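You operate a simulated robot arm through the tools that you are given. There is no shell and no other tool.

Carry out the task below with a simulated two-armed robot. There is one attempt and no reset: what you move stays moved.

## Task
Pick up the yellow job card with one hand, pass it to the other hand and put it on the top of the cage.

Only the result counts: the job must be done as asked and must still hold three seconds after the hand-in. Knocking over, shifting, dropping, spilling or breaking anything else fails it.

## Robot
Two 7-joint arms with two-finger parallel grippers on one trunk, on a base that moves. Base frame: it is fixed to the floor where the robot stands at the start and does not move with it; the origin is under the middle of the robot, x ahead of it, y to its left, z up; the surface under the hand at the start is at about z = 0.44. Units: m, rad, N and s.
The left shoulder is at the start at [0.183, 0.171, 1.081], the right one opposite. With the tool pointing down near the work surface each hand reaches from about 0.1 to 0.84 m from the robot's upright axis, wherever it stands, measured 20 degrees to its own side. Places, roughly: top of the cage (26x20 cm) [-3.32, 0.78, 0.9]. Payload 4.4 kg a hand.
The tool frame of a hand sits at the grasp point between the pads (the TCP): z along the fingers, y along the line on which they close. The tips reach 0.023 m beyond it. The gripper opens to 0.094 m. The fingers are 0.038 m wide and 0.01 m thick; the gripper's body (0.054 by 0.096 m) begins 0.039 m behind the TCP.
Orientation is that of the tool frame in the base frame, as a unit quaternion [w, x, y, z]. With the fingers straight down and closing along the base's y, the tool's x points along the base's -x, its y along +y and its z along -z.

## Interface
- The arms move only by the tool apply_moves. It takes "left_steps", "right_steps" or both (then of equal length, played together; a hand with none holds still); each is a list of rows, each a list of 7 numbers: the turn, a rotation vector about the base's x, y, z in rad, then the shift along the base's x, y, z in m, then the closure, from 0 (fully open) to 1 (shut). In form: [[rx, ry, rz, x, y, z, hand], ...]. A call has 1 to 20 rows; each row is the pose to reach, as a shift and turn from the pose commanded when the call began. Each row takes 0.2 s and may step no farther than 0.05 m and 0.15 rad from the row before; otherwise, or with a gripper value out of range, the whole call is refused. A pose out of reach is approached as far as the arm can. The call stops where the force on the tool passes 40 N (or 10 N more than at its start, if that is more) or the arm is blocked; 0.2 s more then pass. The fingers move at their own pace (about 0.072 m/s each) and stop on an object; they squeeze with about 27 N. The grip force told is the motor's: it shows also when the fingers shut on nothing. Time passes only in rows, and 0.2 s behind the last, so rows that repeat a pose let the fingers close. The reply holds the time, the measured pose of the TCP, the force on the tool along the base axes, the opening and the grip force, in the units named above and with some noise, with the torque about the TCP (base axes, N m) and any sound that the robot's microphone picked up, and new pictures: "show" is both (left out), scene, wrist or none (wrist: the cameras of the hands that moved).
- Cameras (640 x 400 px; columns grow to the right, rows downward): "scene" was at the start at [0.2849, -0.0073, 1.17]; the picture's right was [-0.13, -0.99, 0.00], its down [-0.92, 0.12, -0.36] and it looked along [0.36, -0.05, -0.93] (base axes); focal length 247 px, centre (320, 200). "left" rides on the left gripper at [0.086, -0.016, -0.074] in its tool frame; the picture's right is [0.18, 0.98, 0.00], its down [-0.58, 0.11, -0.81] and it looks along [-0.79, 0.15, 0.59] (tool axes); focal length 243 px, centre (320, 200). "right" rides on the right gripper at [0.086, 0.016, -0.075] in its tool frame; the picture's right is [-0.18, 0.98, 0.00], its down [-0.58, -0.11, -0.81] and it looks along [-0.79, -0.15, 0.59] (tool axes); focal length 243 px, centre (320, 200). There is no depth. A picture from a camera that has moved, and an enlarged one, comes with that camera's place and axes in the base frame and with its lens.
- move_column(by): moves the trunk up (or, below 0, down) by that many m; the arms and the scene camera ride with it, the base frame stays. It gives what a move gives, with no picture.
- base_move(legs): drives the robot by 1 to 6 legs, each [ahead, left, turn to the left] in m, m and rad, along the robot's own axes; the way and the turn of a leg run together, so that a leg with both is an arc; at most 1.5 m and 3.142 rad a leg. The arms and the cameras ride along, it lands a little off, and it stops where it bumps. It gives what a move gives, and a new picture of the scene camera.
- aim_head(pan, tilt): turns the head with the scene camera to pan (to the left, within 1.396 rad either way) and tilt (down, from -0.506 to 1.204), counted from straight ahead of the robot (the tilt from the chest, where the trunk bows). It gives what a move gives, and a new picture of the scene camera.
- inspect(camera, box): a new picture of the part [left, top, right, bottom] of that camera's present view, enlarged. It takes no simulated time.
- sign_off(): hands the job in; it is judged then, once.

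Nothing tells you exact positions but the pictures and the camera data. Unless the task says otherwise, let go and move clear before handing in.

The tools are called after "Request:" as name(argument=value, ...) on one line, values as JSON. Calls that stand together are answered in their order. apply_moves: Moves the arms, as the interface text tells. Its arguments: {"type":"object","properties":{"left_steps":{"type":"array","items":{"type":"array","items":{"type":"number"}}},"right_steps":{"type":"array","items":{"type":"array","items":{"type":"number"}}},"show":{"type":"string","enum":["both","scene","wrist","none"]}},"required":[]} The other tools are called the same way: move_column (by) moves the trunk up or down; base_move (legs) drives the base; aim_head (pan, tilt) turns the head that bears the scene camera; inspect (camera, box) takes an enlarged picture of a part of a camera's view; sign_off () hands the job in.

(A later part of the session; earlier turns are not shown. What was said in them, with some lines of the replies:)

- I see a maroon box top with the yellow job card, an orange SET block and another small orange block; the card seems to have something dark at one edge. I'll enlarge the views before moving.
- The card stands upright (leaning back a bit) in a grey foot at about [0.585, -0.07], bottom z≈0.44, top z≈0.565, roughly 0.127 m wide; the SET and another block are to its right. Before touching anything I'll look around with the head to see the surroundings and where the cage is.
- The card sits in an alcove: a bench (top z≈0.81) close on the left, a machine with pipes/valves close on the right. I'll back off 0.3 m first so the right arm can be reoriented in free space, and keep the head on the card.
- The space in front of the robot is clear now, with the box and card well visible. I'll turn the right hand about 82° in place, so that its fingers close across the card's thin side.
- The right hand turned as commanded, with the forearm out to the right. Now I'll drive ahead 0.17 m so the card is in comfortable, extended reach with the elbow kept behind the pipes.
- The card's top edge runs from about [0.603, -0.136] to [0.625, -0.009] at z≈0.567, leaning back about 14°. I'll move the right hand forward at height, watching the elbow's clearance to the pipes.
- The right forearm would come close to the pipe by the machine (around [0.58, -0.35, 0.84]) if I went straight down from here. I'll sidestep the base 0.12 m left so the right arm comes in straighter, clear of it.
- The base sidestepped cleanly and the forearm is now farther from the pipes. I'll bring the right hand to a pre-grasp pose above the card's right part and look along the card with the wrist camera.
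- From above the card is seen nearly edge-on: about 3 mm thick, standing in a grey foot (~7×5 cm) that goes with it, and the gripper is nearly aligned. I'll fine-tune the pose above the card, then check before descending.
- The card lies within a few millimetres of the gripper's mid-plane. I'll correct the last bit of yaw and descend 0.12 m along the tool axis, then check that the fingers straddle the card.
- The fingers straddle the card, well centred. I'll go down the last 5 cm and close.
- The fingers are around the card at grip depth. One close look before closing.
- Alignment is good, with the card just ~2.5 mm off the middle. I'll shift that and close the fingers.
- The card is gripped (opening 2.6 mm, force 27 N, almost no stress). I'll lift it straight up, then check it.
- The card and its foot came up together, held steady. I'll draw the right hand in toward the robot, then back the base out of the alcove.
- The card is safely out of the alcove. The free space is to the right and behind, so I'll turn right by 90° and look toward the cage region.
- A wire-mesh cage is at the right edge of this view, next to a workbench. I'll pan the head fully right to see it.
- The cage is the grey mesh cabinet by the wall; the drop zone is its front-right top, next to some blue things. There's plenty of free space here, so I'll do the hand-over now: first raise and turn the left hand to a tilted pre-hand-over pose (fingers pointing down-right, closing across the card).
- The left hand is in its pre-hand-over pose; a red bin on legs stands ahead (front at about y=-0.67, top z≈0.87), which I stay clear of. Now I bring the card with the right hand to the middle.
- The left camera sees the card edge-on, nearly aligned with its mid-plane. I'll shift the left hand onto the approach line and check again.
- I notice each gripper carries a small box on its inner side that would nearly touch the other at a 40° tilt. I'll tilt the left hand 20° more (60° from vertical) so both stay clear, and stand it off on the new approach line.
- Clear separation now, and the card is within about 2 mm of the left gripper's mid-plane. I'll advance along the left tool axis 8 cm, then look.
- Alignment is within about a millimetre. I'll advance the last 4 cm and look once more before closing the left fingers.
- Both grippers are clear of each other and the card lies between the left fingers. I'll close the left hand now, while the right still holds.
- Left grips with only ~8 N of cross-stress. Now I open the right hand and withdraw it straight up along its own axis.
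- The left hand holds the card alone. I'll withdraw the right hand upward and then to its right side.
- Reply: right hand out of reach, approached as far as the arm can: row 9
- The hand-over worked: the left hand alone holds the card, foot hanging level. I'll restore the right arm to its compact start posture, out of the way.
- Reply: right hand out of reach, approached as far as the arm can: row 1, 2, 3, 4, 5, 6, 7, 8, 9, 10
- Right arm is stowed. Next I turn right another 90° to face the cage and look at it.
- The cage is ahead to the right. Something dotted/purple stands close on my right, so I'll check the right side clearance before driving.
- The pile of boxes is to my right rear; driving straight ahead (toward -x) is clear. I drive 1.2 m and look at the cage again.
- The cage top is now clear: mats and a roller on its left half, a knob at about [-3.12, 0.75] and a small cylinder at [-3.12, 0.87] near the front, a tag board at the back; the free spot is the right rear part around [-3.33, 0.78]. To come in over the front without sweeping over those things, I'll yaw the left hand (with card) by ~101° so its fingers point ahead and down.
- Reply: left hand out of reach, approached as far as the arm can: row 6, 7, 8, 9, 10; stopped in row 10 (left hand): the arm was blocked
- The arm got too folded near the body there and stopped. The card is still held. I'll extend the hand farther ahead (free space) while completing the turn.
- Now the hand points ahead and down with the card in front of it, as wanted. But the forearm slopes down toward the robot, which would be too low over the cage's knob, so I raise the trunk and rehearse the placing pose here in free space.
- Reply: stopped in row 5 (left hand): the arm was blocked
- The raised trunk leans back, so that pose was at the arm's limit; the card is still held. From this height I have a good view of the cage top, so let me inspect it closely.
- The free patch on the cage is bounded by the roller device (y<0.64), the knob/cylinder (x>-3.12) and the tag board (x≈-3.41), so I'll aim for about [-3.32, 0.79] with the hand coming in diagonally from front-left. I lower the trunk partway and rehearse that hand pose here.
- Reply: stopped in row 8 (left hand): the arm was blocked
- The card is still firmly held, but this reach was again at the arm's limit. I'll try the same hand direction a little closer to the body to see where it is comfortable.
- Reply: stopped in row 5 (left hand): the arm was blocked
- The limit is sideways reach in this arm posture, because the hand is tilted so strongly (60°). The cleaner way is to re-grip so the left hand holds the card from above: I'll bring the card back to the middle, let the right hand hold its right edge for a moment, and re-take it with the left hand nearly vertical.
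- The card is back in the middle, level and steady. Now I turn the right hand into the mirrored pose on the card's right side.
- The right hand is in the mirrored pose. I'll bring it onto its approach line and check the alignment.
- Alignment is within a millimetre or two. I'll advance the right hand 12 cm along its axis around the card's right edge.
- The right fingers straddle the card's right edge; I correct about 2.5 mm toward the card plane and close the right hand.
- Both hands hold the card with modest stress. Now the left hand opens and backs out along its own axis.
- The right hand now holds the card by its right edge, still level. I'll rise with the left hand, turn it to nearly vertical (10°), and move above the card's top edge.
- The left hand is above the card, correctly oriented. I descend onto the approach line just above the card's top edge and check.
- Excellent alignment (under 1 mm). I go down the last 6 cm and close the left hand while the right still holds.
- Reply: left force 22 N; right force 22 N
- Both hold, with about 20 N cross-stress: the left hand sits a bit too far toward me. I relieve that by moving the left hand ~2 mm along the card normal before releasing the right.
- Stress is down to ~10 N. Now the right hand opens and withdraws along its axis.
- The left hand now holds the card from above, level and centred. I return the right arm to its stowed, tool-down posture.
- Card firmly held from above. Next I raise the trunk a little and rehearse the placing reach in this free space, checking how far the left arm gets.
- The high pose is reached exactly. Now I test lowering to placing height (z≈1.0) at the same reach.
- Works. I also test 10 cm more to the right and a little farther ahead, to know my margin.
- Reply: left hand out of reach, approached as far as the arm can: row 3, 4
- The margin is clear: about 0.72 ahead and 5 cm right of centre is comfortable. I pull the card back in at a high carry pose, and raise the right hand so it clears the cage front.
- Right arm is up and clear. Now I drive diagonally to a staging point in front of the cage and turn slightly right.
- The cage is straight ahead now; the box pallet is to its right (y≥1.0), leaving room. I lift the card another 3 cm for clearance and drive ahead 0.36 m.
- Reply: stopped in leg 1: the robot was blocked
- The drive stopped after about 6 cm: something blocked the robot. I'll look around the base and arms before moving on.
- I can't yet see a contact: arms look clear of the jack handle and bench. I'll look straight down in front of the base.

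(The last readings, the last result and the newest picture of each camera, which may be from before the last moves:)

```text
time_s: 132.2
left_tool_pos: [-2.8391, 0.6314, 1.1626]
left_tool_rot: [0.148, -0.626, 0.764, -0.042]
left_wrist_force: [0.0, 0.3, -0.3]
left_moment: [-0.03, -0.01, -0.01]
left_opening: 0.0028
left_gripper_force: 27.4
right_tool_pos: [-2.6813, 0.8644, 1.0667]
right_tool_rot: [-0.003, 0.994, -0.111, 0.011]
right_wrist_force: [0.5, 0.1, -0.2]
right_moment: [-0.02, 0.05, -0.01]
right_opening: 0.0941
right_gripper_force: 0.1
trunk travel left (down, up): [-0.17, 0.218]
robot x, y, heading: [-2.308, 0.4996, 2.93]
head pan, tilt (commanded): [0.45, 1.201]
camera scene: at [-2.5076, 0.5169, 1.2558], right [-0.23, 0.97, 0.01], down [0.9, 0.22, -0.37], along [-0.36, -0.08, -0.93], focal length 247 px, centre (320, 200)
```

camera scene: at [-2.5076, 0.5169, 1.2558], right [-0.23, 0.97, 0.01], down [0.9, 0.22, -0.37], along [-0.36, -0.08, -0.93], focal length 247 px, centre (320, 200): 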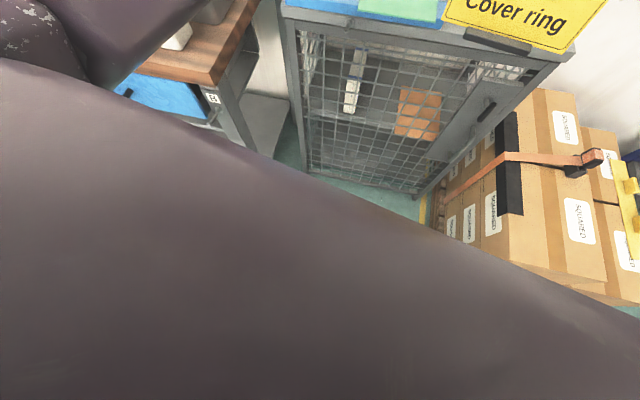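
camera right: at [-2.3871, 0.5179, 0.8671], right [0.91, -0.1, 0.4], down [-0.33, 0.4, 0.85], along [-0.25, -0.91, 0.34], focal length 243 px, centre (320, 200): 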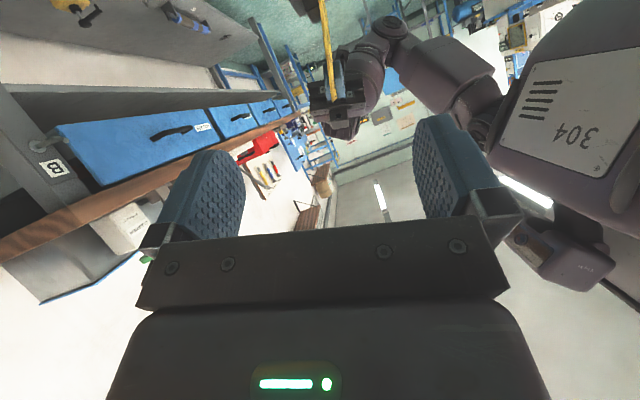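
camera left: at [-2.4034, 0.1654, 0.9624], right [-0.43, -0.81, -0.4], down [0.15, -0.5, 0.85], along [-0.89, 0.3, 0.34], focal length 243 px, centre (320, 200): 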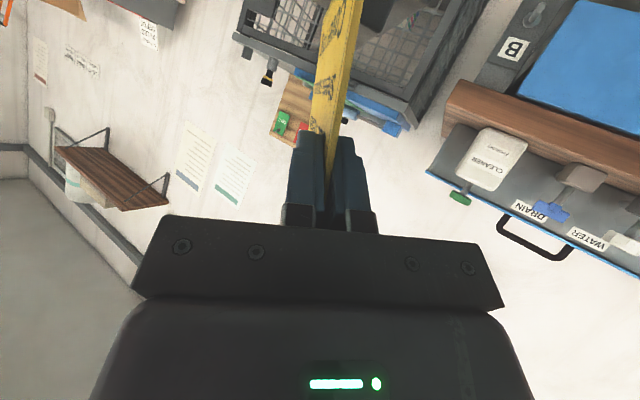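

The robot seems slightly tilted, so its base front probably met something low that I can't see from here. I'll back off straight by 0.35 m and look at the floor there.

Request:
base_move(legs=[[-0.35, 0, 0]])

Request:
aim_head(pan=-0.5, tilt=1.0)

Request:
aim_head(pan=0.3, tilt=1.0)

```text
time_s: 134.5
left_tool_pos: [-2.5042, 0.5637, 1.1594]
left_tool_rot: [0.149, -0.626, 0.764, -0.047]
left_wrist_force: [-0.4, -0.3, -0.1]
left_moment: [0.02, 0.03, -0.03]
left_opening: 0.0024
left_gripper_force: 26.4
right_tool_pos: [-2.3449, 0.7951, 1.0633]
right_tool_rot: [-0.001, 0.994, -0.112, 0.014]
right_wrist_force: [-0.6, -0.2, 0.0]
right_moment: [0.01, 0.0, 0.02]
right_opening: 0.0938
right_gripper_force: 0.1
trunk travel left (down, up): [-0.17, 0.218]
robot x, y, heading: [-1.9641, 0.4242, 2.921]
head pan, tilt (commanded): [0.45, 1.201]
camera scene: at [-2.1731, 0.4475, 1.2546], right [-0.23, 0.97, 0.0], down [0.91, 0.21, -0.36], along [-0.35, -0.08, -0.93], focal length 247 px, centre (320, 200)
```

scene: 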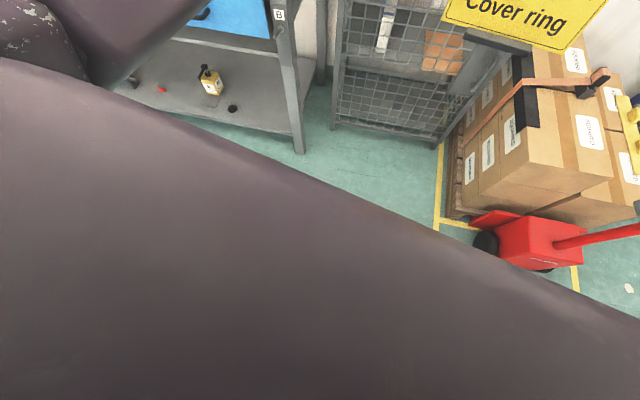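

```text
time_s: 135.8
left_tool_pos: [-2.5049, 0.5639, 1.1586]
left_tool_rot: [0.149, -0.626, 0.764, -0.047]
left_wrist_force: [1.0, 0.9, -0.9]
left_moment: [-0.01, 0.01, 0.0]
left_opening: 0.0026
left_gripper_force: 26.5
right_tool_pos: [-2.3454, 0.7943, 1.063]
right_tool_rot: [0.0, 0.994, -0.113, 0.014]
right_wrist_force: [-0.8, 0.2, 0.1]
right_moment: [0.01, -0.01, 0.0]
right_opening: 0.0938
right_gripper_force: 0.1
trunk travel left (down, up): [-0.17, 0.218]
robot x, y, heading: [-1.9651, 0.4258, 2.922]
head pan, tilt (commanded): [-0.499, 1.0]
camera scene: at [-2.1716, 0.5062, 1.2671], right [0.66, 0.75, 0.0], down [0.63, -0.55, -0.54], along [-0.41, 0.36, -0.84], focal length 247 px, centre (320, 200)
```

scene: 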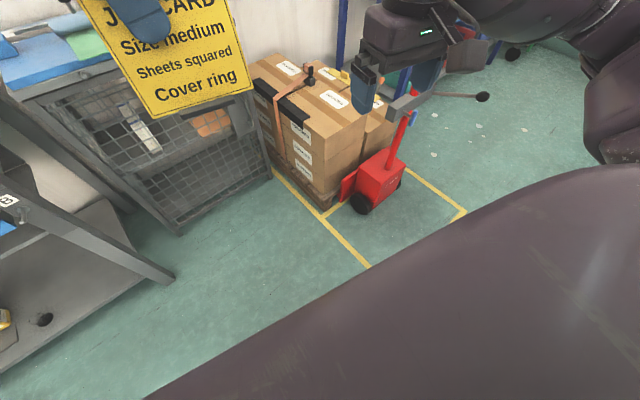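

```text
time_s: 136.9
left_tool_pos: [-2.5032, 0.5633, 1.1583]
left_tool_rot: [0.148, -0.626, 0.764, -0.047]
left_wrist_force: [0.3, -1.3, -0.5]
left_moment: [0.01, 0.0, -0.02]
left_opening: 0.0024
left_gripper_force: 26.7
right_tool_pos: [-2.3458, 0.7937, 1.0633]
right_tool_rot: [0.0, 0.994, -0.113, 0.014]
right_wrist_force: [-0.3, 0.0, -0.3]
right_moment: [0.02, 0.01, -0.01]
right_opening: 0.0938
right_gripper_force: 0.0
trunk travel left (down, up): [-0.17, 0.218]
robot x, y, heading: [-1.9643, 0.4257, 2.924]
head pan, tilt (commanded): [0.3, 1.0]
camera scene: at [-2.1885, 0.4549, 1.2671], right [-0.08, 1.0, 0.0], down [0.84, 0.07, -0.54], along [-0.54, -0.04, -0.84], focal length 247 px, centre (320, 200)
```

scene: 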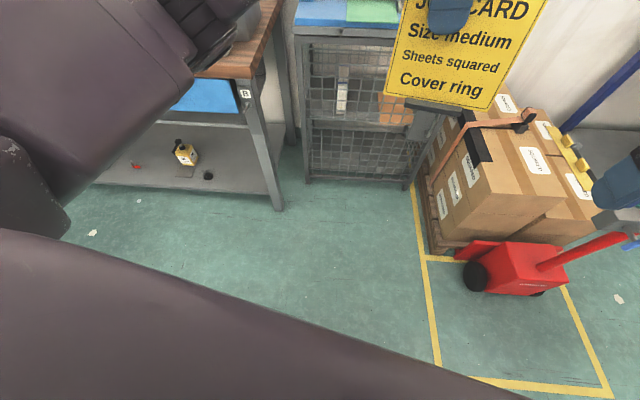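

The floor is clear; the right arm's pose changed a bit during that drive, so most likely its outward elbow brushed the pallet jack's handle (around [-2.58, 1.2, 1.05]). I'm clear of it now. I'll raise the right arm so its elbow passes well above that handle.

Request:
apply_moves(right_steps=[[0, 0, 0, 0, 0, 0.04, 0], [0, 0, 0, 0, 0, 0.08, 0], [0, 0, 0, 0, 0, 0.12, 0], [0, 0, 0, 0, 0, 0.16, 0], [0, 0, 0, 0, 0, 0.2, 0], [0, 0, 0, 0, 0, 0.24, 0], [0, 0, 0, 0, 0, 0.28, 0], [0, 0, 0, 0, 0, 0.28, 0]], show="none")

Request:
aim_head(pan=-1.1, tilt=0.35)

```text
time_s: 138.7
left_tool_pos: [-2.5034, 0.5641, 1.159]
left_tool_rot: [0.148, -0.625, 0.765, -0.047]
left_wrist_force: [0.0, -0.6, -0.6]
left_moment: [-0.02, -0.04, -0.01]
left_opening: 0.0025
left_gripper_force: 26.8
right_tool_pos: [-2.346, 0.7948, 1.3436]
right_tool_rot: [0.001, 0.993, -0.113, 0.014]
right_wrist_force: [-0.6, 0.5, -0.5]
right_moment: [-0.04, -0.02, -0.02]
right_opening: 0.094
right_gripper_force: 0.1
trunk travel left (down, up): [-0.17, 0.218]
robot x, y, heading: [-1.9666, 0.4273, 2.92]
head pan, tilt (commanded): [0.3, 1.0]
```

```text
time_s: 140.2
left_tool_pos: [-2.5051, 0.5644, 1.1593]
left_tool_rot: [0.148, -0.626, 0.764, -0.047]
left_wrist_force: [1.2, 0.1, -1.3]
left_moment: [0.02, 0.0, -0.01]
left_opening: 0.0026
left_gripper_force: 26.9
right_tool_pos: [-2.3459, 0.7938, 1.3435]
right_tool_rot: [0.0, 0.994, -0.112, 0.014]
right_wrist_force: [0.5, -0.6, -0.5]
right_moment: [0.01, -0.02, 0.03]
right_opening: 0.0941
right_gripper_force: 0.2
trunk travel left (down, up): [-0.17, 0.218]
robot x, y, heading: [-1.9648, 0.4263, 2.924]
head pan, tilt (commanded): [-1.1, 0.351]
camera scene: at [-2.1424, 0.5506, 1.3219], right [0.97, 0.25, 0.0], down [0.09, -0.33, -0.94], along [-0.23, 0.91, -0.34], focal length 247 px, centre (320, 200)
```

scene: 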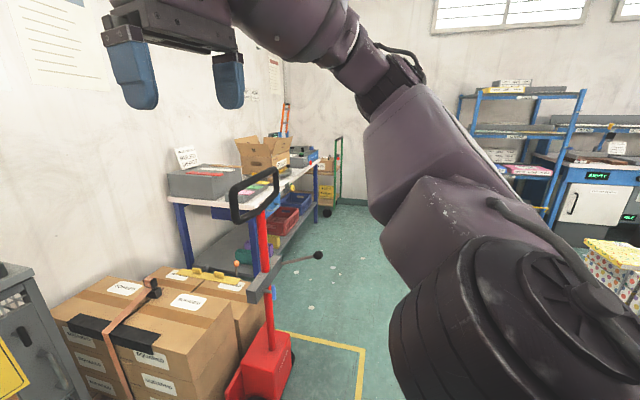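

The right elbow is now at z≈1.37, well above the jack handle (top ≈1.15). I drive ahead again in steps.

Request:
base_move(legs=[[0.4, 0, 0]])

```text
time_s: 142.7
left_tool_pos: [-2.8958, 0.65, 1.1578]
left_tool_rot: [0.149, -0.625, 0.765, -0.046]
left_wrist_force: [-0.3, 0.1, -0.4]
left_moment: [-0.02, 0.0, 0.01]
left_opening: 0.0027
left_gripper_force: 27.4
right_tool_pos: [-2.7374, 0.8814, 1.343]
right_tool_rot: [0.0, 0.994, -0.112, 0.014]
right_wrist_force: [0.8, 0.3, -0.2]
right_moment: [0.0, -0.02, 0.0]
right_opening: 0.094
right_gripper_force: 0.1
trunk travel left (down, up): [-0.17, 0.218]
robot x, y, heading: [-2.3587, 0.5089, 2.921]
head pan, tilt (commanded): [-1.1, 0.351]
camera scene: at [-2.5337, 0.6378, 1.322], right [0.97, 0.25, 0.0], down [0.09, -0.33, -0.94], along [-0.23, 0.91, -0.34], focal length 247 px, centre (320, 200)
```

scene: 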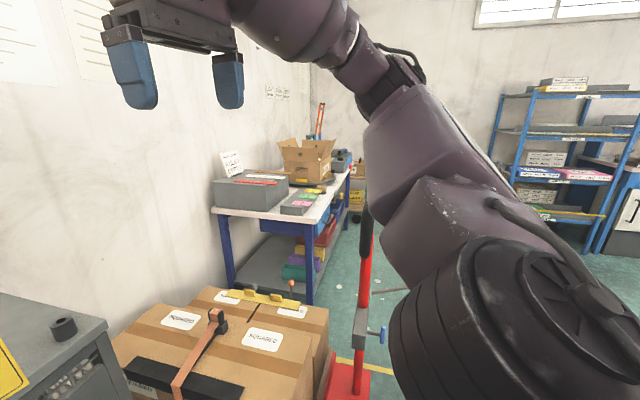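

Passed without contact. I check the front view, then drive the remaining quarter metre.

Request:
aim_head(pan=-0.1, tilt=0.75)

Request:
base_move(legs=[[0.15, 0, 0]])

```text
time_s: 144.0
left_tool_pos: [-2.8957, 0.6504, 1.1588]
left_tool_rot: [0.148, -0.627, 0.764, -0.046]
left_wrist_force: [-0.5, 0.0, -1.0]
left_moment: [-0.02, -0.03, 0.03]
left_opening: 0.0025
left_gripper_force: 27.2
right_tool_pos: [-2.7364, 0.882, 1.3424]
right_tool_rot: [0.0, 0.994, -0.112, 0.014]
right_wrist_force: [-0.9, 0.0, 0.2]
right_moment: [-0.01, 0.01, -0.01]
right_opening: 0.094
right_gripper_force: 0.1
trunk travel left (down, up): [-0.17, 0.218]
robot x, y, heading: [-2.3609, 0.5097, 2.916]
head pan, tilt (commanded): [-0.099, 0.75]
camera scene: at [-2.589, 0.5736, 1.2863], right [0.31, 0.95, 0.0], down [0.65, -0.21, -0.73], along [-0.69, 0.23, -0.68], focal length 247 px, centre (320, 200)
```

scene: 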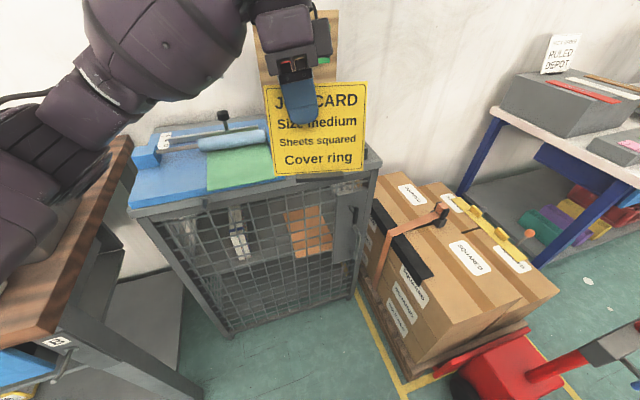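

```text
time_s: 145.4
left_tool_pos: [-3.043, 0.6851, 1.1594]
left_tool_rot: [0.148, -0.625, 0.765, -0.047]
left_wrist_force: [0.3, 0.5, -1.4]
left_moment: [0.0, 0.0, 0.03]
left_opening: 0.0025
left_gripper_force: 27.2
right_tool_pos: [-2.8844, 0.9149, 1.3435]
right_tool_rot: [0.0, 0.993, -0.113, 0.014]
right_wrist_force: [-0.5, -0.4, 0.3]
right_moment: [0.01, 0.03, 0.01]
right_opening: 0.094
right_gripper_force: 0.0
trunk travel left (down, up): [-0.17, 0.218]
robot x, y, heading: [-2.5048, 0.5473, 2.917]
head pan, tilt (commanded): [-0.099, 0.75]
camera scene: at [-2.7367, 0.6066, 1.2864], right [0.31, 0.95, 0.0], down [0.65, -0.21, -0.73], along [-0.69, 0.23, -0.68], focal length 247 px, centre (320, 200)
```

scene: 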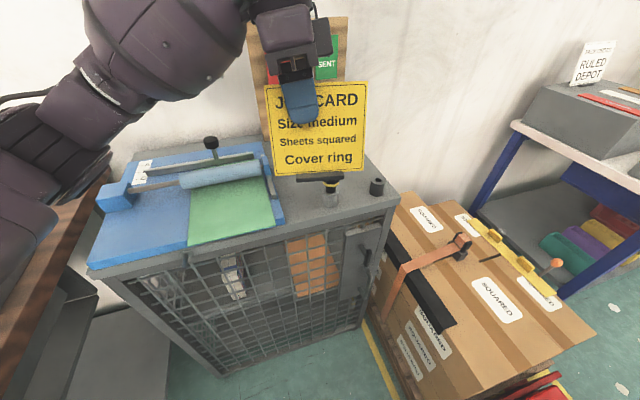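

Good view: the free spot is right behind the black-topped knob, in front of the tag board. I drive the last 9 cm.

Request:
base_move(legs=[[0.09, 0, 0]])

Request:
inspect(camera="scene", box=[80, 60, 440, 285])

```text
time_s: 146.5
left_tool_pos: [-3.131, 0.703, 1.1597]
left_tool_rot: [0.148, -0.625, 0.765, -0.047]
left_wrist_force: [0.0, -0.6, -1.7]
left_moment: [0.02, -0.01, -0.04]
left_opening: 0.0025
left_gripper_force: 27.0
right_tool_pos: [-2.9722, 0.9342, 1.3434]
right_tool_rot: [0.0, 0.994, -0.112, 0.014]
right_wrist_force: [-0.4, 0.8, 0.6]
right_moment: [-0.02, -0.01, -0.01]
right_opening: 0.0941
right_gripper_force: 0.0
trunk travel left (down, up): [-0.17, 0.218]
robot x, y, heading: [-2.5911, 0.5666, 2.918]
head pan, tilt (commanded): [-0.099, 0.75]
camera scene: at [-2.8246, 0.6261, 1.2864], right [0.31, 0.95, 0.0], down [0.65, -0.21, -0.73], along [-0.69, 0.23, -0.68], focal length 247 px, centre (320, 200)
```

scene: 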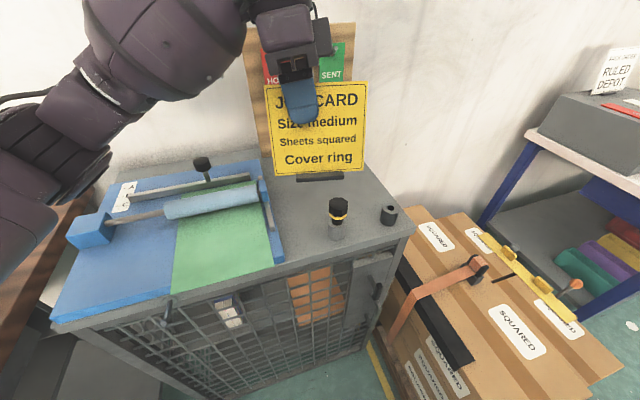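

```text
1.78 times, centred on (260, 172) of scene
camera zoom: at [-2.8246, 0.6261, 1.2864], right [0.31, 0.95, 0.0], down [0.65, -0.21, -0.73], along [-0.69, 0.23, -0.68], focal length 440 px, centre (427, 249)
```

zoom: 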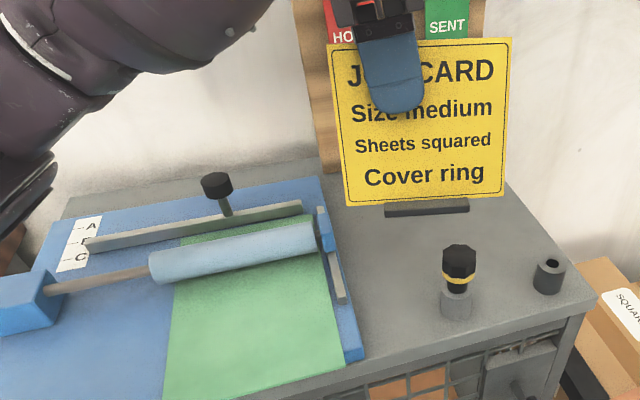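

The card hangs about 10 cm below the gripper point and everything on the cage top is clearly visible: device edge at y≈0.64, knob at [-3.11, 0.757], cylinder at [-3.11, 0.874]. I move the card over the free spot at height, aiming the foot at about [-3.28, 0.785].

Request:
apply_moves(left_steps=[[0, 0, 0, -0.033, 0.013, 0, 1], [0, 0, 0, -0.066, 0.026, 0, 1], [0, 0, 0, -0.099, 0.04, 0, 1], [0, 0, 0, -0.132, 0.053, 0, 1], [0, 0, 0, -0.164, 0.066, 0, 1], [0, 0, 0, -0.164, 0.066, 0, 1]], show="both")

Request:
inspect(camera="scene", box=[160, 40, 440, 240])

```text
time_s: 147.9
left_tool_pos: [-3.2948, 0.769, 1.1565]
left_tool_rot: [0.147, -0.626, 0.765, -0.047]
left_wrist_force: [-0.1, 0.3, -1.8]
left_moment: [0.0, 0.06, 0.01]
left_opening: 0.0025
left_gripper_force: 27.0
right_tool_pos: [-2.9722, 0.9329, 1.3439]
right_tool_rot: [0.0, 0.994, -0.112, 0.014]
right_wrist_force: [-0.2, -1.3, -0.2]
right_moment: [0.02, -0.02, 0.02]
right_opening: 0.0939
right_gripper_force: 0.1
trunk travel left (down, up): [-0.17, 0.218]
robot x, y, heading: [-2.5917, 0.5624, 2.928]
head pan, tilt (commanded): [-0.099, 0.75]
camera scene: at [-2.8242, 0.6253, 1.2863], right [0.31, 0.95, 0.0], down [0.65, -0.21, -0.73], along [-0.69, 0.23, -0.68], focal length 247 px, centre (320, 200)
camera left: at [-3.3147, 0.6723, 1.2178], right [-0.96, 0.03, -0.28], down [-0.23, 0.49, 0.84], along [0.17, 0.87, -0.47], focal length 243 px, centre (320, 200)
```

scene: 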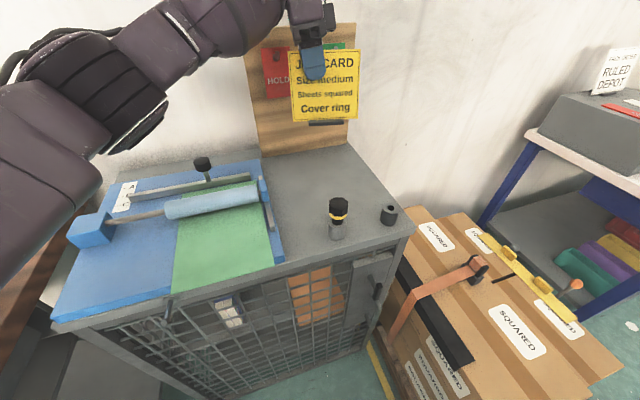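
left: 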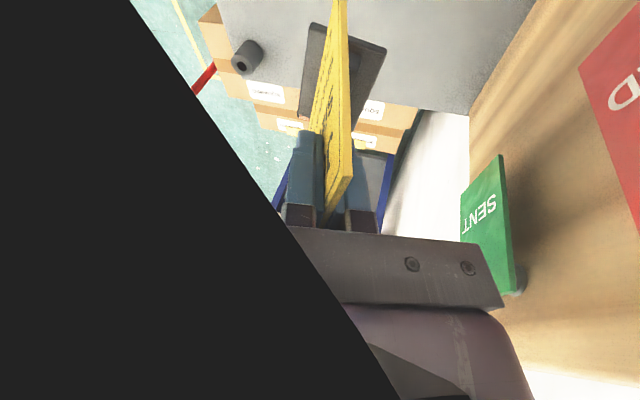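

```text
2.00 times, centred on (300, 140) of scene
camera zoom: at [-2.8242, 0.6253, 1.2863], right [0.31, 0.95, 0.0], down [0.65, -0.21, -0.73], along [-0.69, 0.23, -0.68], focal length 494 px, centre (360, 320)
```

zoom: 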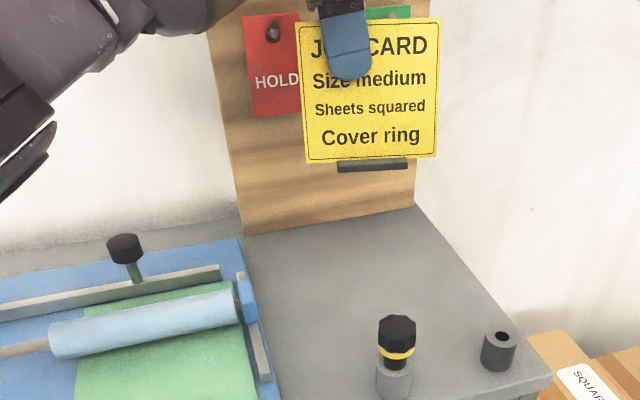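

The tag board's foot is at x≈-3.43 with tags hanging at z≈1.1, so I shift 1.5 cm forward to give the wrist more room, then descend to about 5 cm above the surface and check.

Request:
apply_moves(left_steps=[[0, 0, 0, 0.015, 0, 0, 1], [0, 0, 0, 0.015, 0, -0.03, 1], [0, 0, 0, 0.015, 0, -0.06, 1], [0, 0, 0, 0.015, 0, -0.09, 1], [0, 0, 0, 0.015, 0, -0.107, 1], [0, 0, 0, 0.015, 0, -0.107, 1]], show="both")

Request:
inspect(camera="scene", box=[200, 60, 440, 240])

```text
time_s: 149.3
left_tool_pos: [-3.2798, 0.7704, 1.0537]
left_tool_rot: [0.148, -0.626, 0.765, -0.046]
left_wrist_force: [0.5, 0.2, -1.4]
left_moment: [-0.02, -0.02, -0.03]
left_opening: 0.0028
left_gripper_force: 27.0
right_tool_pos: [-2.9724, 0.9324, 1.3433]
right_tool_rot: [0.0, 0.994, -0.112, 0.012]
right_wrist_force: [0.1, 0.3, 1.1]
right_moment: [0.02, 0.04, -0.02]
right_opening: 0.0942
right_gripper_force: 0.0
trunk travel left (down, up): [-0.17, 0.218]
robot x, y, heading: [-2.5921, 0.565, 2.92]
head pan, tilt (commanded): [-0.099, 0.75]
camera scene: at [-2.8239, 0.6259, 1.2864], right [0.31, 0.95, 0.0], down [0.65, -0.21, -0.73], along [-0.69, 0.23, -0.68], focal length 247 px, centre (320, 200)
camera left: at [-3.3001, 0.6731, 1.1135], right [-0.96, 0.03, -0.28], down [-0.23, 0.49, 0.84], along [0.17, 0.87, -0.47], focal length 243 px, centre (320, 200)
```

scene: 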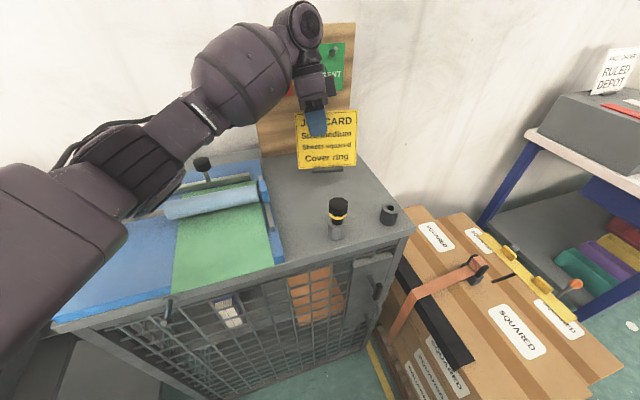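
left: 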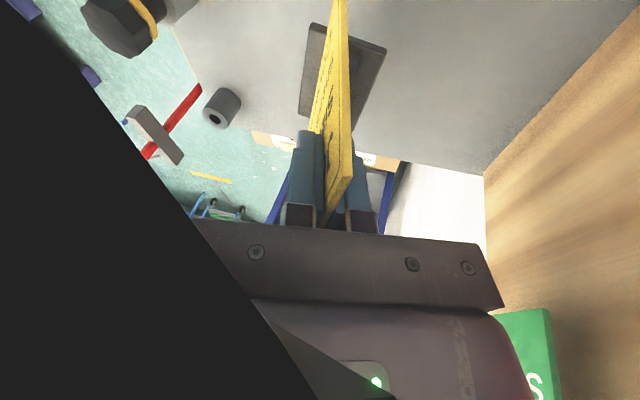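

```text
2.22 times, centred on (320, 150) of scene
camera zoom: at [-2.8239, 0.6259, 1.2864], right [0.31, 0.95, 0.0], down [0.65, -0.21, -0.73], along [-0.69, 0.23, -0.68], focal length 550 px, centre (320, 311)
```

zoom: 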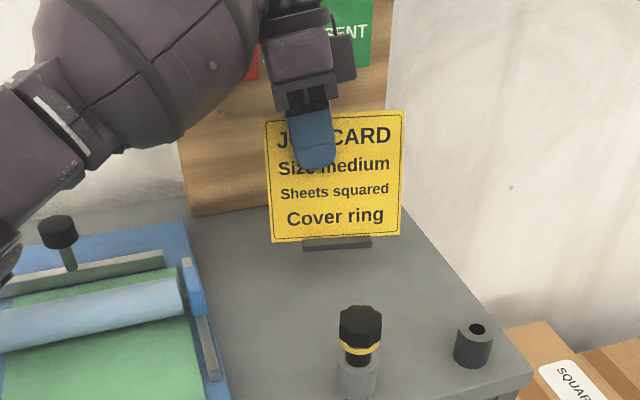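

Clear on all sides. I lower another 4 cm, then continue in small steps watching the vertical force.

Request:
apply_moves(left_steps=[[0, 0, 0, 0, 0, -0.015, 1], [0, 0, 0, 0, 0, -0.03, 1], [0, 0, 0, 0, 0, -0.04, 1], [0, 0, 0, 0, 0, -0.04, 1]], show="scene")

Request:
inspect(camera="scene", box=[240, 90, 440, 240])

```text
time_s: 150.3
left_tool_pos: [-3.2798, 0.7699, 1.0118]
left_tool_rot: [0.148, -0.625, 0.765, -0.046]
left_wrist_force: [-0.8, 0.0, -1.5]
left_moment: [-0.02, 0.0, -0.02]
left_opening: 0.0026
left_gripper_force: 27.0
right_tool_pos: [-2.9726, 0.9346, 1.3435]
right_tool_rot: [0.0, 0.994, -0.112, 0.014]
right_wrist_force: [0.1, -0.1, 0.4]
right_moment: [-0.01, 0.01, -0.01]
right_opening: 0.0942
right_gripper_force: 0.0
trunk travel left (down, up): [-0.17, 0.218]
robot x, y, heading: [-2.5924, 0.5683, 2.924]
head pan, tilt (commanded): [-0.099, 0.75]
camera scene: at [-2.8241, 0.626, 1.2863], right [0.31, 0.95, 0.0], down [0.65, -0.21, -0.73], along [-0.69, 0.23, -0.68], focal length 247 px, centre (320, 200)
```

scene: 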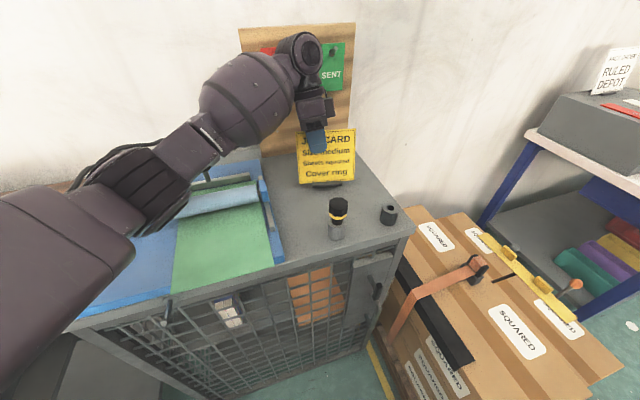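

```text
2.67 times, centred on (340, 165) of scene
camera zoom: at [-2.8241, 0.626, 1.2863], right [0.31, 0.95, 0.0], down [0.65, -0.21, -0.73], along [-0.69, 0.23, -0.68], focal length 659 px, centre (267, 293)
```

zoom: 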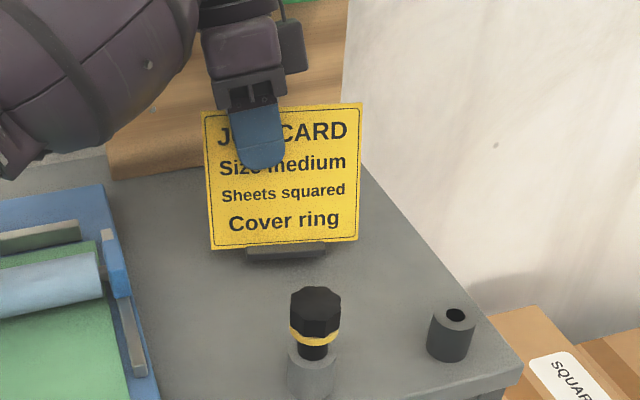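

The foot's shadow shows it's just above the surface. Now small steps down with force checks.

Request:
apply_moves(left_steps=[[0, 0, 0, 0, 0, -0.003, 1], [0, 0, 0, 0, 0, -0.006, 1], [0, 0, 0, 0, 0, -0.006, 1]], show="none")

Request:
inspect(camera="scene", box=[270, 110, 400, 210])

```text
time_s: 151.1
left_tool_pos: [-3.2785, 0.7687, 1.0065]
left_tool_rot: [0.148, -0.626, 0.764, -0.046]
left_wrist_force: [-0.6, 0.0, -0.6]
left_moment: [-0.01, -0.01, -0.01]
left_opening: 0.0027
left_gripper_force: 26.7
right_tool_pos: [-2.9718, 0.9334, 1.3442]
right_tool_rot: [0.0, 0.994, -0.113, 0.014]
right_wrist_force: [0.5, 0.2, 0.2]
right_moment: [0.0, -0.01, 0.0]
right_opening: 0.0941
right_gripper_force: 0.2
trunk travel left (down, up): [-0.17, 0.218]
robot x, y, heading: [-2.5908, 0.5653, 2.925]
head pan, tilt (commanded): [-0.099, 0.75]
```

```text
4.00 times, centred on (335, 160) of scene
camera zoom: at [-2.8242, 0.626, 1.2863], right [0.31, 0.95, 0.0], down [0.65, -0.21, -0.73], along [-0.69, 0.23, -0.68], focal length 989 px, centre (260, 360)
```

zoom: 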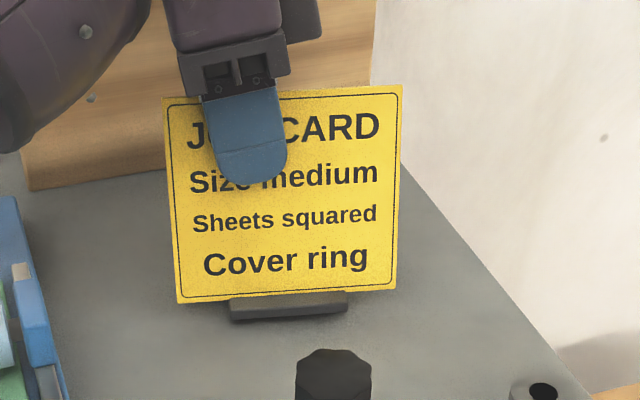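

No contact yet. I continue down in 2–3 mm steps.

Request:
apply_moves(left_steps=[[0, 0, 0, 0, 0, -0.002, 1], [0, 0, 0, 0, 0, -0.004, 1], [0, 0, 0, 0, 0, -0.004, 1]], show="none")

Request:
apply_moves(left_steps=[[0, 0, 0, 0, 0, -0.002, 1], [0, 0, 0, 0, 0, -0.002, 1]], show="none")

Request:
inspect(camera="scene", box=[270, 110, 400, 210])

```text
time_s: 151.9
left_tool_pos: [-3.2797, 0.7689, 1.0022]
left_tool_rot: [0.148, -0.626, 0.764, -0.046]
left_wrist_force: [0.4, -0.8, -1.0]
left_moment: [0.01, -0.03, 0.0]
left_opening: 0.0025
left_gripper_force: 27.2
right_tool_pos: [-2.9722, 0.9327, 1.3443]
right_tool_rot: [0.0, 0.994, -0.112, 0.014]
right_wrist_force: [0.0, 0.0, -0.1]
right_moment: [-0.05, 0.01, 0.0]
right_opening: 0.0942
right_gripper_force: 0.0
trunk travel left (down, up): [-0.17, 0.218]
robot x, y, heading: [-2.5897, 0.5639, 2.925]
head pan, tilt (commanded): [-0.099, 0.75]
```

```text
time_s: 152.5
left_tool_pos: [-3.2795, 0.7696, 1.0002]
left_tool_rot: [0.148, -0.625, 0.765, -0.047]
left_wrist_force: [0.5, 0.6, -0.2]
left_moment: [0.0, 0.02, 0.0]
left_opening: 0.0024
left_gripper_force: 27.3
right_tool_pos: [-2.9726, 0.934, 1.3434]
right_tool_rot: [0.0, 0.994, -0.112, 0.013]
right_wrist_force: [0.1, -0.3, 0.3]
right_moment: [0.02, -0.01, 0.0]
right_opening: 0.094
right_gripper_force: 0.0
trunk travel left (down, up): [-0.17, 0.218]
robot x, y, heading: [-2.5899, 0.567, 2.921]
head pan, tilt (commanded): [-0.099, 0.75]
```

```text
4.00 times, centred on (335, 160) of scene
camera zoom: at [-2.8242, 0.626, 1.2863], right [0.31, 0.95, 0.0], down [0.65, -0.21, -0.73], along [-0.69, 0.23, -0.68], focal length 989 px, centre (260, 360)
```

zoom: 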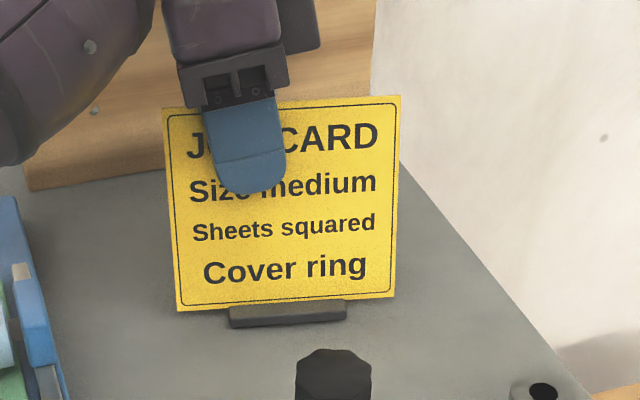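

Close but no clear contact. I continue in 2 mm steps.

Request:
apply_moves(left_steps=[[0, 0, 0, 0, 0, -0.002, 1], [0, 0, 0, 0, 0, -0.002, 1]], show="none")

Request:
apply_moves(left_steps=[[0, 0, 0, 0, 0, -0.002, 1], [0, 0, 0, 0, 0, -0.002, 1]], show="none")

```text
time_s: 153.1
left_tool_pos: [-3.2789, 0.7687, 0.9987]
left_tool_rot: [0.148, -0.625, 0.765, -0.046]
left_wrist_force: [0.4, 0.0, 4.8]
left_moment: [-0.14, 0.13, 0.03]
left_opening: 0.0026
left_gripper_force: 27.1
right_tool_pos: [-2.9725, 0.9335, 1.3437]
right_tool_rot: [0.0, 0.994, -0.112, 0.014]
right_wrist_force: [0.0, -0.3, 0.4]
right_moment: [0.02, -0.03, 0.0]
right_opening: 0.0941
right_gripper_force: 0.0
trunk travel left (down, up): [-0.17, 0.218]
robot x, y, heading: [-2.5887, 0.5643, 2.924]
head pan, tilt (commanded): [-0.099, 0.75]
```

```text
time_s: 153.7
left_tool_pos: [-3.2781, 0.7678, 0.9982]
left_tool_rot: [0.147, -0.625, 0.765, -0.044]
left_wrist_force: [-1.5, -1.3, 15.6]
left_moment: [-0.31, 0.35, 0.02]
left_opening: 0.0026
left_gripper_force: 27.5
right_tool_pos: [-2.9713, 0.9335, 1.3443]
right_tool_rot: [0.0, 0.994, -0.112, 0.011]
right_wrist_force: [-0.1, 0.7, -0.5]
right_moment: [0.01, 0.0, 0.02]
right_opening: 0.094
right_gripper_force: 0.0
trunk travel left (down, up): [-0.17, 0.218]
robot x, y, heading: [-2.5926, 0.5651, 2.923]
head pan, tilt (commanded): [-0.099, 0.75]
```

Contact: about 15 N upward at z≈0.998, with the foot's rear-left edge touching first (a tilt of about a degree at most). I ease off 2 mm and then open the fingers gradually so the foot settles flat.

Request:
apply_moves(left_steps=[[0, 0, 0, 0, 0, 0.0015, 1], [0, 0, 0, 0, 0, 0.002, 1], [0, 0, 0, 0, 0, 0.002, 1]], show="none")

Request:
inspect(camera="scene", box=[285, 130, 385, 205])

Request:
inspect(camera="left", box=[240, 0, 440, 150])

```text
time_s: 154.5
left_tool_pos: [-3.278, 0.7688, 0.9981]
left_tool_rot: [0.147, -0.625, 0.765, -0.046]
left_wrist_force: [-0.7, -0.3, 14.0]
left_moment: [-0.16, 0.34, -0.04]
left_opening: 0.0026
left_gripper_force: 27.1
right_tool_pos: [-2.9706, 0.9323, 1.344]
right_tool_rot: [0.0, 0.994, -0.113, 0.013]
right_wrist_force: [0.4, -0.1, -0.5]
right_moment: [-0.02, 0.01, 0.03]
right_opening: 0.0941
right_gripper_force: 0.0
trunk travel left (down, up): [-0.17, 0.218]
robot x, y, heading: [-2.5923, 0.5618, 2.92]
head pan, tilt (commanded): [-0.099, 0.75]
```

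```text
5.33 times, centred on (335, 168) of scene
camera zoom: at [-2.8232, 0.6257, 1.2865], right [0.31, 0.95, 0.0], down [0.65, -0.21, -0.73], along [-0.7, 0.23, -0.68], focal length 1319 px, centre (240, 373)
```

zoom: 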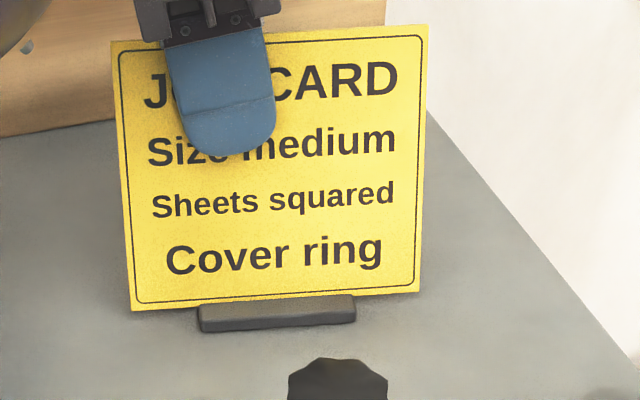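

```text
2.67 times, centred on (340, 75) of left
camera zoom: at [-3.2986, 0.6725, 1.0588], right [-0.96, 0.03, -0.28], down [-0.23, 0.49, 0.84], along [0.17, 0.87, -0.47], focal length 647 px, centre (267, 533)
```

zoom: 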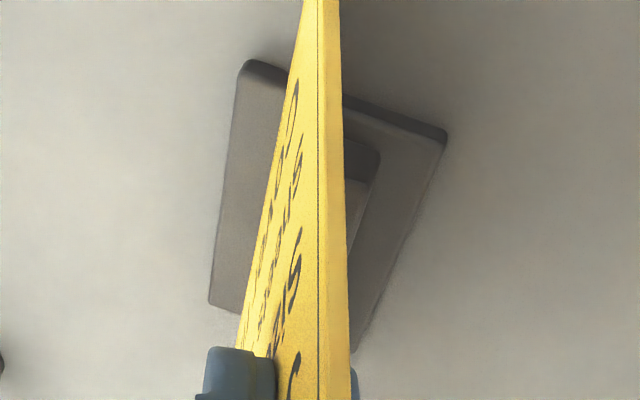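

The force is still ~14 N, so I ease up another 2 mm before releasing.

Request:
apply_moves(left_steps=[[0, 0, 0, 0, 0, 0.001, 1], [0, 0, 0, 0, 0, 0.0015, 1], [0, 0, 0, 0, 0, 0.0015, 1]], show="none")

```text
time_s: 155.3
left_tool_pos: [-3.2797, 0.7689, 1.0]
left_tool_rot: [0.149, -0.625, 0.765, -0.047]
left_wrist_force: [1.1, 2.9, 6.1]
left_moment: [0.09, 0.0, -0.02]
left_opening: 0.0027
left_gripper_force: 26.9
right_tool_pos: [-2.9717, 0.9342, 1.3439]
right_tool_rot: [-0.001, 0.994, -0.112, 0.013]
right_wrist_force: [-0.1, 0.7, 0.0]
right_moment: [0.0, 0.03, -0.02]
right_opening: 0.0939
right_gripper_force: 0.1
trunk travel left (down, up): [-0.17, 0.218]
robot x, y, heading: [-2.5935, 0.5684, 2.924]
head pan, tilt (commanded): [-0.099, 0.75]
```

Light contact now (6 N, no torque). I open the left fingers gradually.

Request:
apply_moves(left_steps=[[0, 0, 0, 0, 0, 0, 0.95], [0, 0, 0, 0, 0, 0, 0.9], [0, 0, 0, 0, 0, 0, 0.8], [0, 0, 0, 0, 0, 0, 0.65], [0, 0, 0, 0, 0, 0, 0.5], [0, 0, 0, 0, 0, 0, 0.35], [0, 0, 0, 0, 0, 0, 0.35]], show="scene")

Request:
inspect(camera="scene", box=[270, 110, 400, 210])

Request:
inspect(camera="left", box=[160, 0, 480, 240])

```text
time_s: 156.9
left_tool_pos: [-3.2793, 0.7694, 1.0001]
left_tool_rot: [0.148, -0.625, 0.765, -0.046]
left_wrist_force: [-0.2, -0.1, 0.4]
left_moment: [0.02, 0.02, -0.03]
left_opening: 0.0612
left_gripper_force: 0.1
right_tool_pos: [-2.9727, 0.9336, 1.3434]
right_tool_rot: [0.0, 0.994, -0.113, 0.013]
right_wrist_force: [-0.1, 0.1, -0.1]
right_moment: [0.02, -0.02, 0.04]
right_opening: 0.094
right_gripper_force: 0.1
trunk travel left (down, up): [-0.17, 0.218]
robot x, y, heading: [-2.5904, 0.5656, 2.925]
head pan, tilt (commanded): [-0.099, 0.75]
camera scene: at [-2.8242, 0.626, 1.2863], right [0.31, 0.95, 0.0], down [0.65, -0.21, -0.73], along [-0.69, 0.23, -0.68], focal length 247 px, centre (320, 200)
```

scene: 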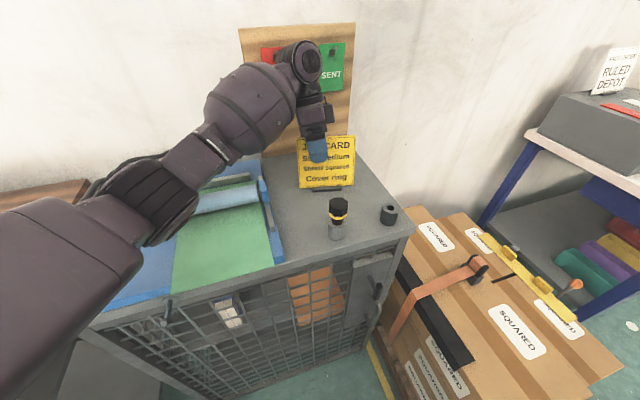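

```text
4.00 times, centred on (335, 160) of scene
camera zoom: at [-2.8242, 0.626, 1.2863], right [0.31, 0.95, 0.0], down [0.65, -0.21, -0.73], along [-0.69, 0.23, -0.68], focal length 989 px, centre (260, 360)
```

zoom: 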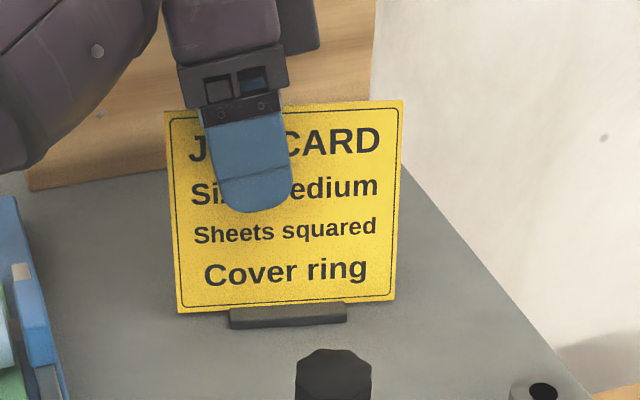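

```text
1.67 times, centred on (320, 120) of left
camera zoom: at [-3.2999, 0.6722, 1.0595], right [-0.96, 0.03, -0.28], down [-0.23, 0.5, 0.84], along [0.17, 0.87, -0.47], focal length 404 px, centre (320, 333)
```

zoom: 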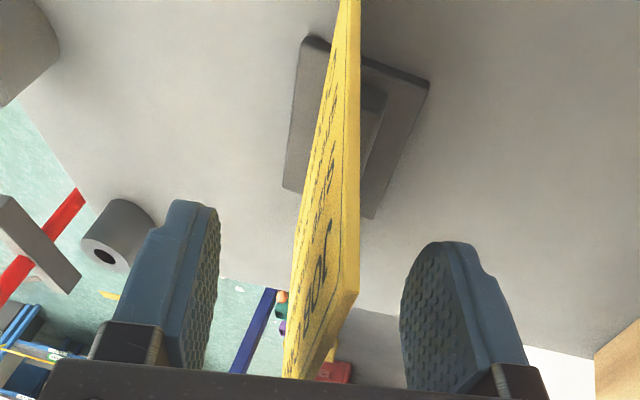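

The card stands on its own on the cage top. I open fully and withdraw the left hand straight up, slowly.

Request:
apply_moves(left_steps=[[0, 0, 0, 0, 0, 0, 0.1], [0, 0, 0, 0, 0, 0, 0], [0, 0, 0, -0.001, 0, 0.01, 0], [0, 0, 0, -0.003, 0, 0.025, 0], [0, 0, 0, -0.005, 0, 0.045, 0], [0, 0, 0, -0.007, 0, 0.065, 0], [0, 0, 0, -0.008, 0, 0.09, 0], [0, 0, 0, -0.008, 0, 0.12, 0], [0, 0, 0, -0.008, 0, 0.15, 0], [0, 0, 0, -0.008, 0, 0.17, 0]], show="both")

Request:
inspect(camera="scene", box=[240, 90, 440, 240])

```text
time_s: 159.1
left_tool_pos: [-3.2868, 0.7703, 1.1697]
left_tool_rot: [0.149, -0.625, 0.765, -0.046]
left_wrist_force: [-0.4, -0.5, -0.1]
left_moment: [-0.01, 0.02, -0.02]
left_opening: 0.0939
left_gripper_force: 0.1
right_tool_pos: [-2.9723, 0.9334, 1.3425]
right_tool_rot: [-0.001, 0.994, -0.113, 0.013]
right_wrist_force: [0.9, -0.1, -0.4]
right_moment: [0.02, 0.03, -0.02]
right_opening: 0.0938
right_gripper_force: 0.0
trunk travel left (down, up): [-0.17, 0.218]
robot x, y, heading: [-2.5976, 0.5659, 2.922]
head pan, tilt (commanded): [-0.099, 0.75]
camera scene: at [-2.8238, 0.6258, 1.2864], right [0.31, 0.95, 0.0], down [0.65, -0.21, -0.73], along [-0.69, 0.23, -0.68], focal length 247 px, centre (320, 200)
camera left: at [-3.3075, 0.6739, 1.2299], right [-0.96, 0.03, -0.28], down [-0.23, 0.5, 0.84], along [0.17, 0.87, -0.47], focal length 243 px, centre (320, 200)
```

scene: 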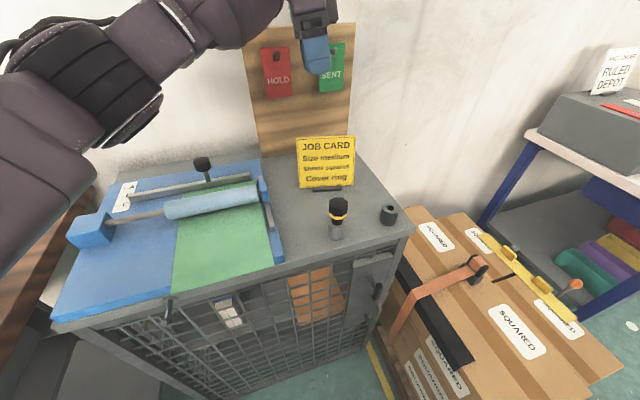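
left: 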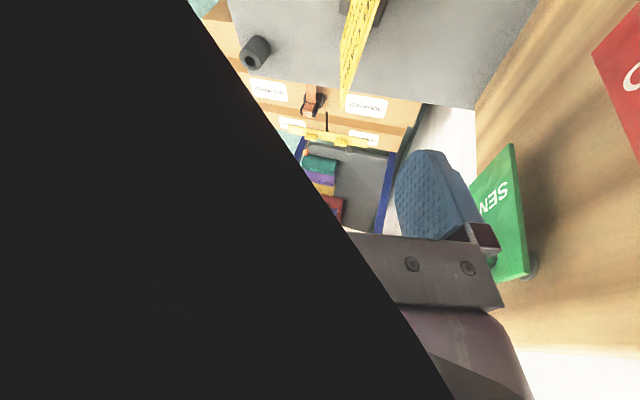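

```text
2.67 times, centred on (340, 165) of scene
camera zoom: at [-2.8238, 0.6258, 1.2864], right [0.31, 0.95, 0.0], down [0.65, -0.21, -0.73], along [-0.69, 0.23, -0.68], focal length 659 px, centre (267, 293)
```

zoom: 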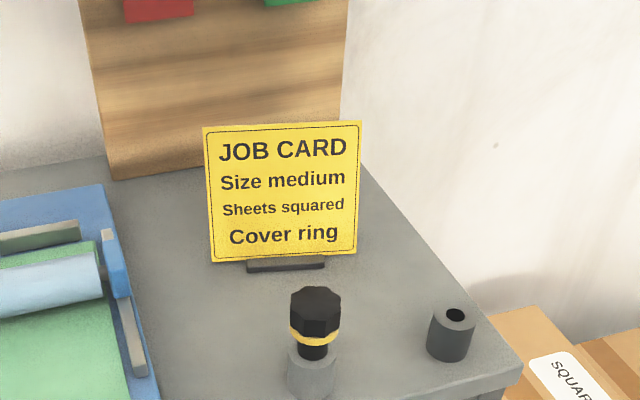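

The card stands freely on the cage top at about [-3.27, 0.79], and the knob, cylinder, device and tags look untouched. I pull the left hand back toward the robot, clear of everything.

Request:
apply_moves(left_steps=[[0, 0, 0, 0.035, -0.012, 0.005, 0], [0, 0, 0, 0.07, -0.025, 0.01, 0], [0, 0, 0, 0.105, -0.04, 0.01, 0], [0, 0, 0, 0.14, -0.055, 0.01, 0], [0, 0, 0, 0.175, -0.065, 0.01, 0], [0, 0, 0, 0.21, -0.075, 0.01, 0], [0, 0, 0, 0.21, -0.075, 0.01, 0]], show="scene")

Request:
inspect(camera="scene", box=[60, 60, 440, 300])

```text
time_s: 160.7
left_tool_pos: [-3.0771, 0.6933, 1.1809]
left_tool_rot: [0.148, -0.626, 0.764, -0.047]
left_wrist_force: [0.4, -0.4, 0.1]
left_moment: [0.01, -0.05, 0.0]
left_opening: 0.094
left_gripper_force: 0.0
right_tool_pos: [-2.9735, 0.9338, 1.3432]
right_tool_rot: [0.0, 0.994, -0.112, 0.014]
right_wrist_force: [0.0, -0.2, 0.2]
right_moment: [-0.03, 0.02, 0.0]
right_opening: 0.094
right_gripper_force: 0.0
trunk travel left (down, up): [-0.17, 0.218]
robot x, y, heading: [-2.5934, 0.566, 2.921]
head pan, tilt (commanded): [-0.099, 0.75]
camera scene: at [-2.8246, 0.6261, 1.2861], right [0.31, 0.95, 0.0], down [0.65, -0.21, -0.73], along [-0.69, 0.23, -0.68], focal length 247 px, centre (320, 200)
```

scene: 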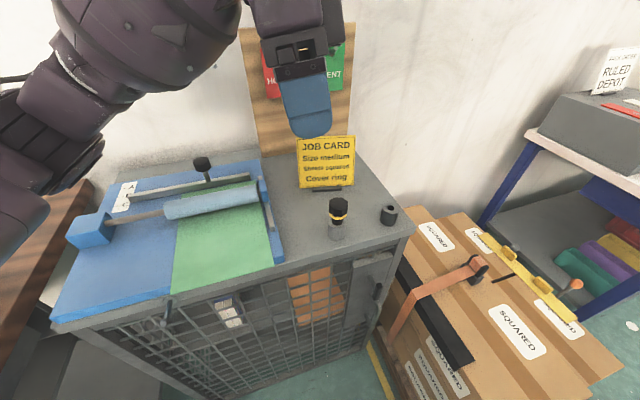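

```text
1.67 times, centred on (250, 180) of scene
camera zoom: at [-2.8246, 0.6261, 1.2861], right [0.31, 0.95, 0.0], down [0.65, -0.21, -0.73], along [-0.69, 0.23, -0.68], focal length 412 px, centre (437, 233)
```

zoom: 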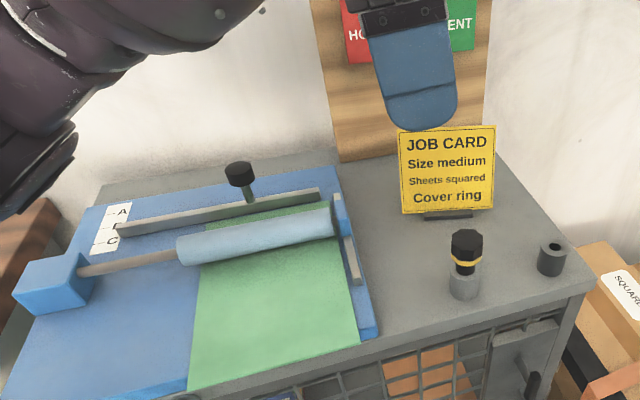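

The card stands steadily on the cage top, both hands are empty and clear of it, and the other objects on the cage look as they did before. I'm handing the job in.

Request:
sign_off()

```text
The job is handed in.
```

The yellow job card is standing on its foot on the top of the cage, at about [-3.27, 0.79, 0.9]. Both hands had let go and were clear of it when I handed the job in.

- **Hand-over:** The right hand picked the card up and passed it to the left. The left hand's first grip was too tilted to reach the spot. I passed the card back to the right hand for a moment and took it again with the left from above. The left hand did the placing.
- **Possible contact:** The first drive toward the cage was blocked after about 6 cm. I think the right elbow touched the pallet jack's handle. I backed off and raised that arm, and the second drive went through without contact. The jack was close to where it stood before, but my measurements were only good to a few centimetres. I can't rule out a small shift.
- **Other objects:** The roller device, knob, cylinder and tag board on the cage looked the same after placing as before. I did not look at the pick-up box again after leaving it. The two orange blocks on it looked undisturbed when I last saw them, just after lifting the card.
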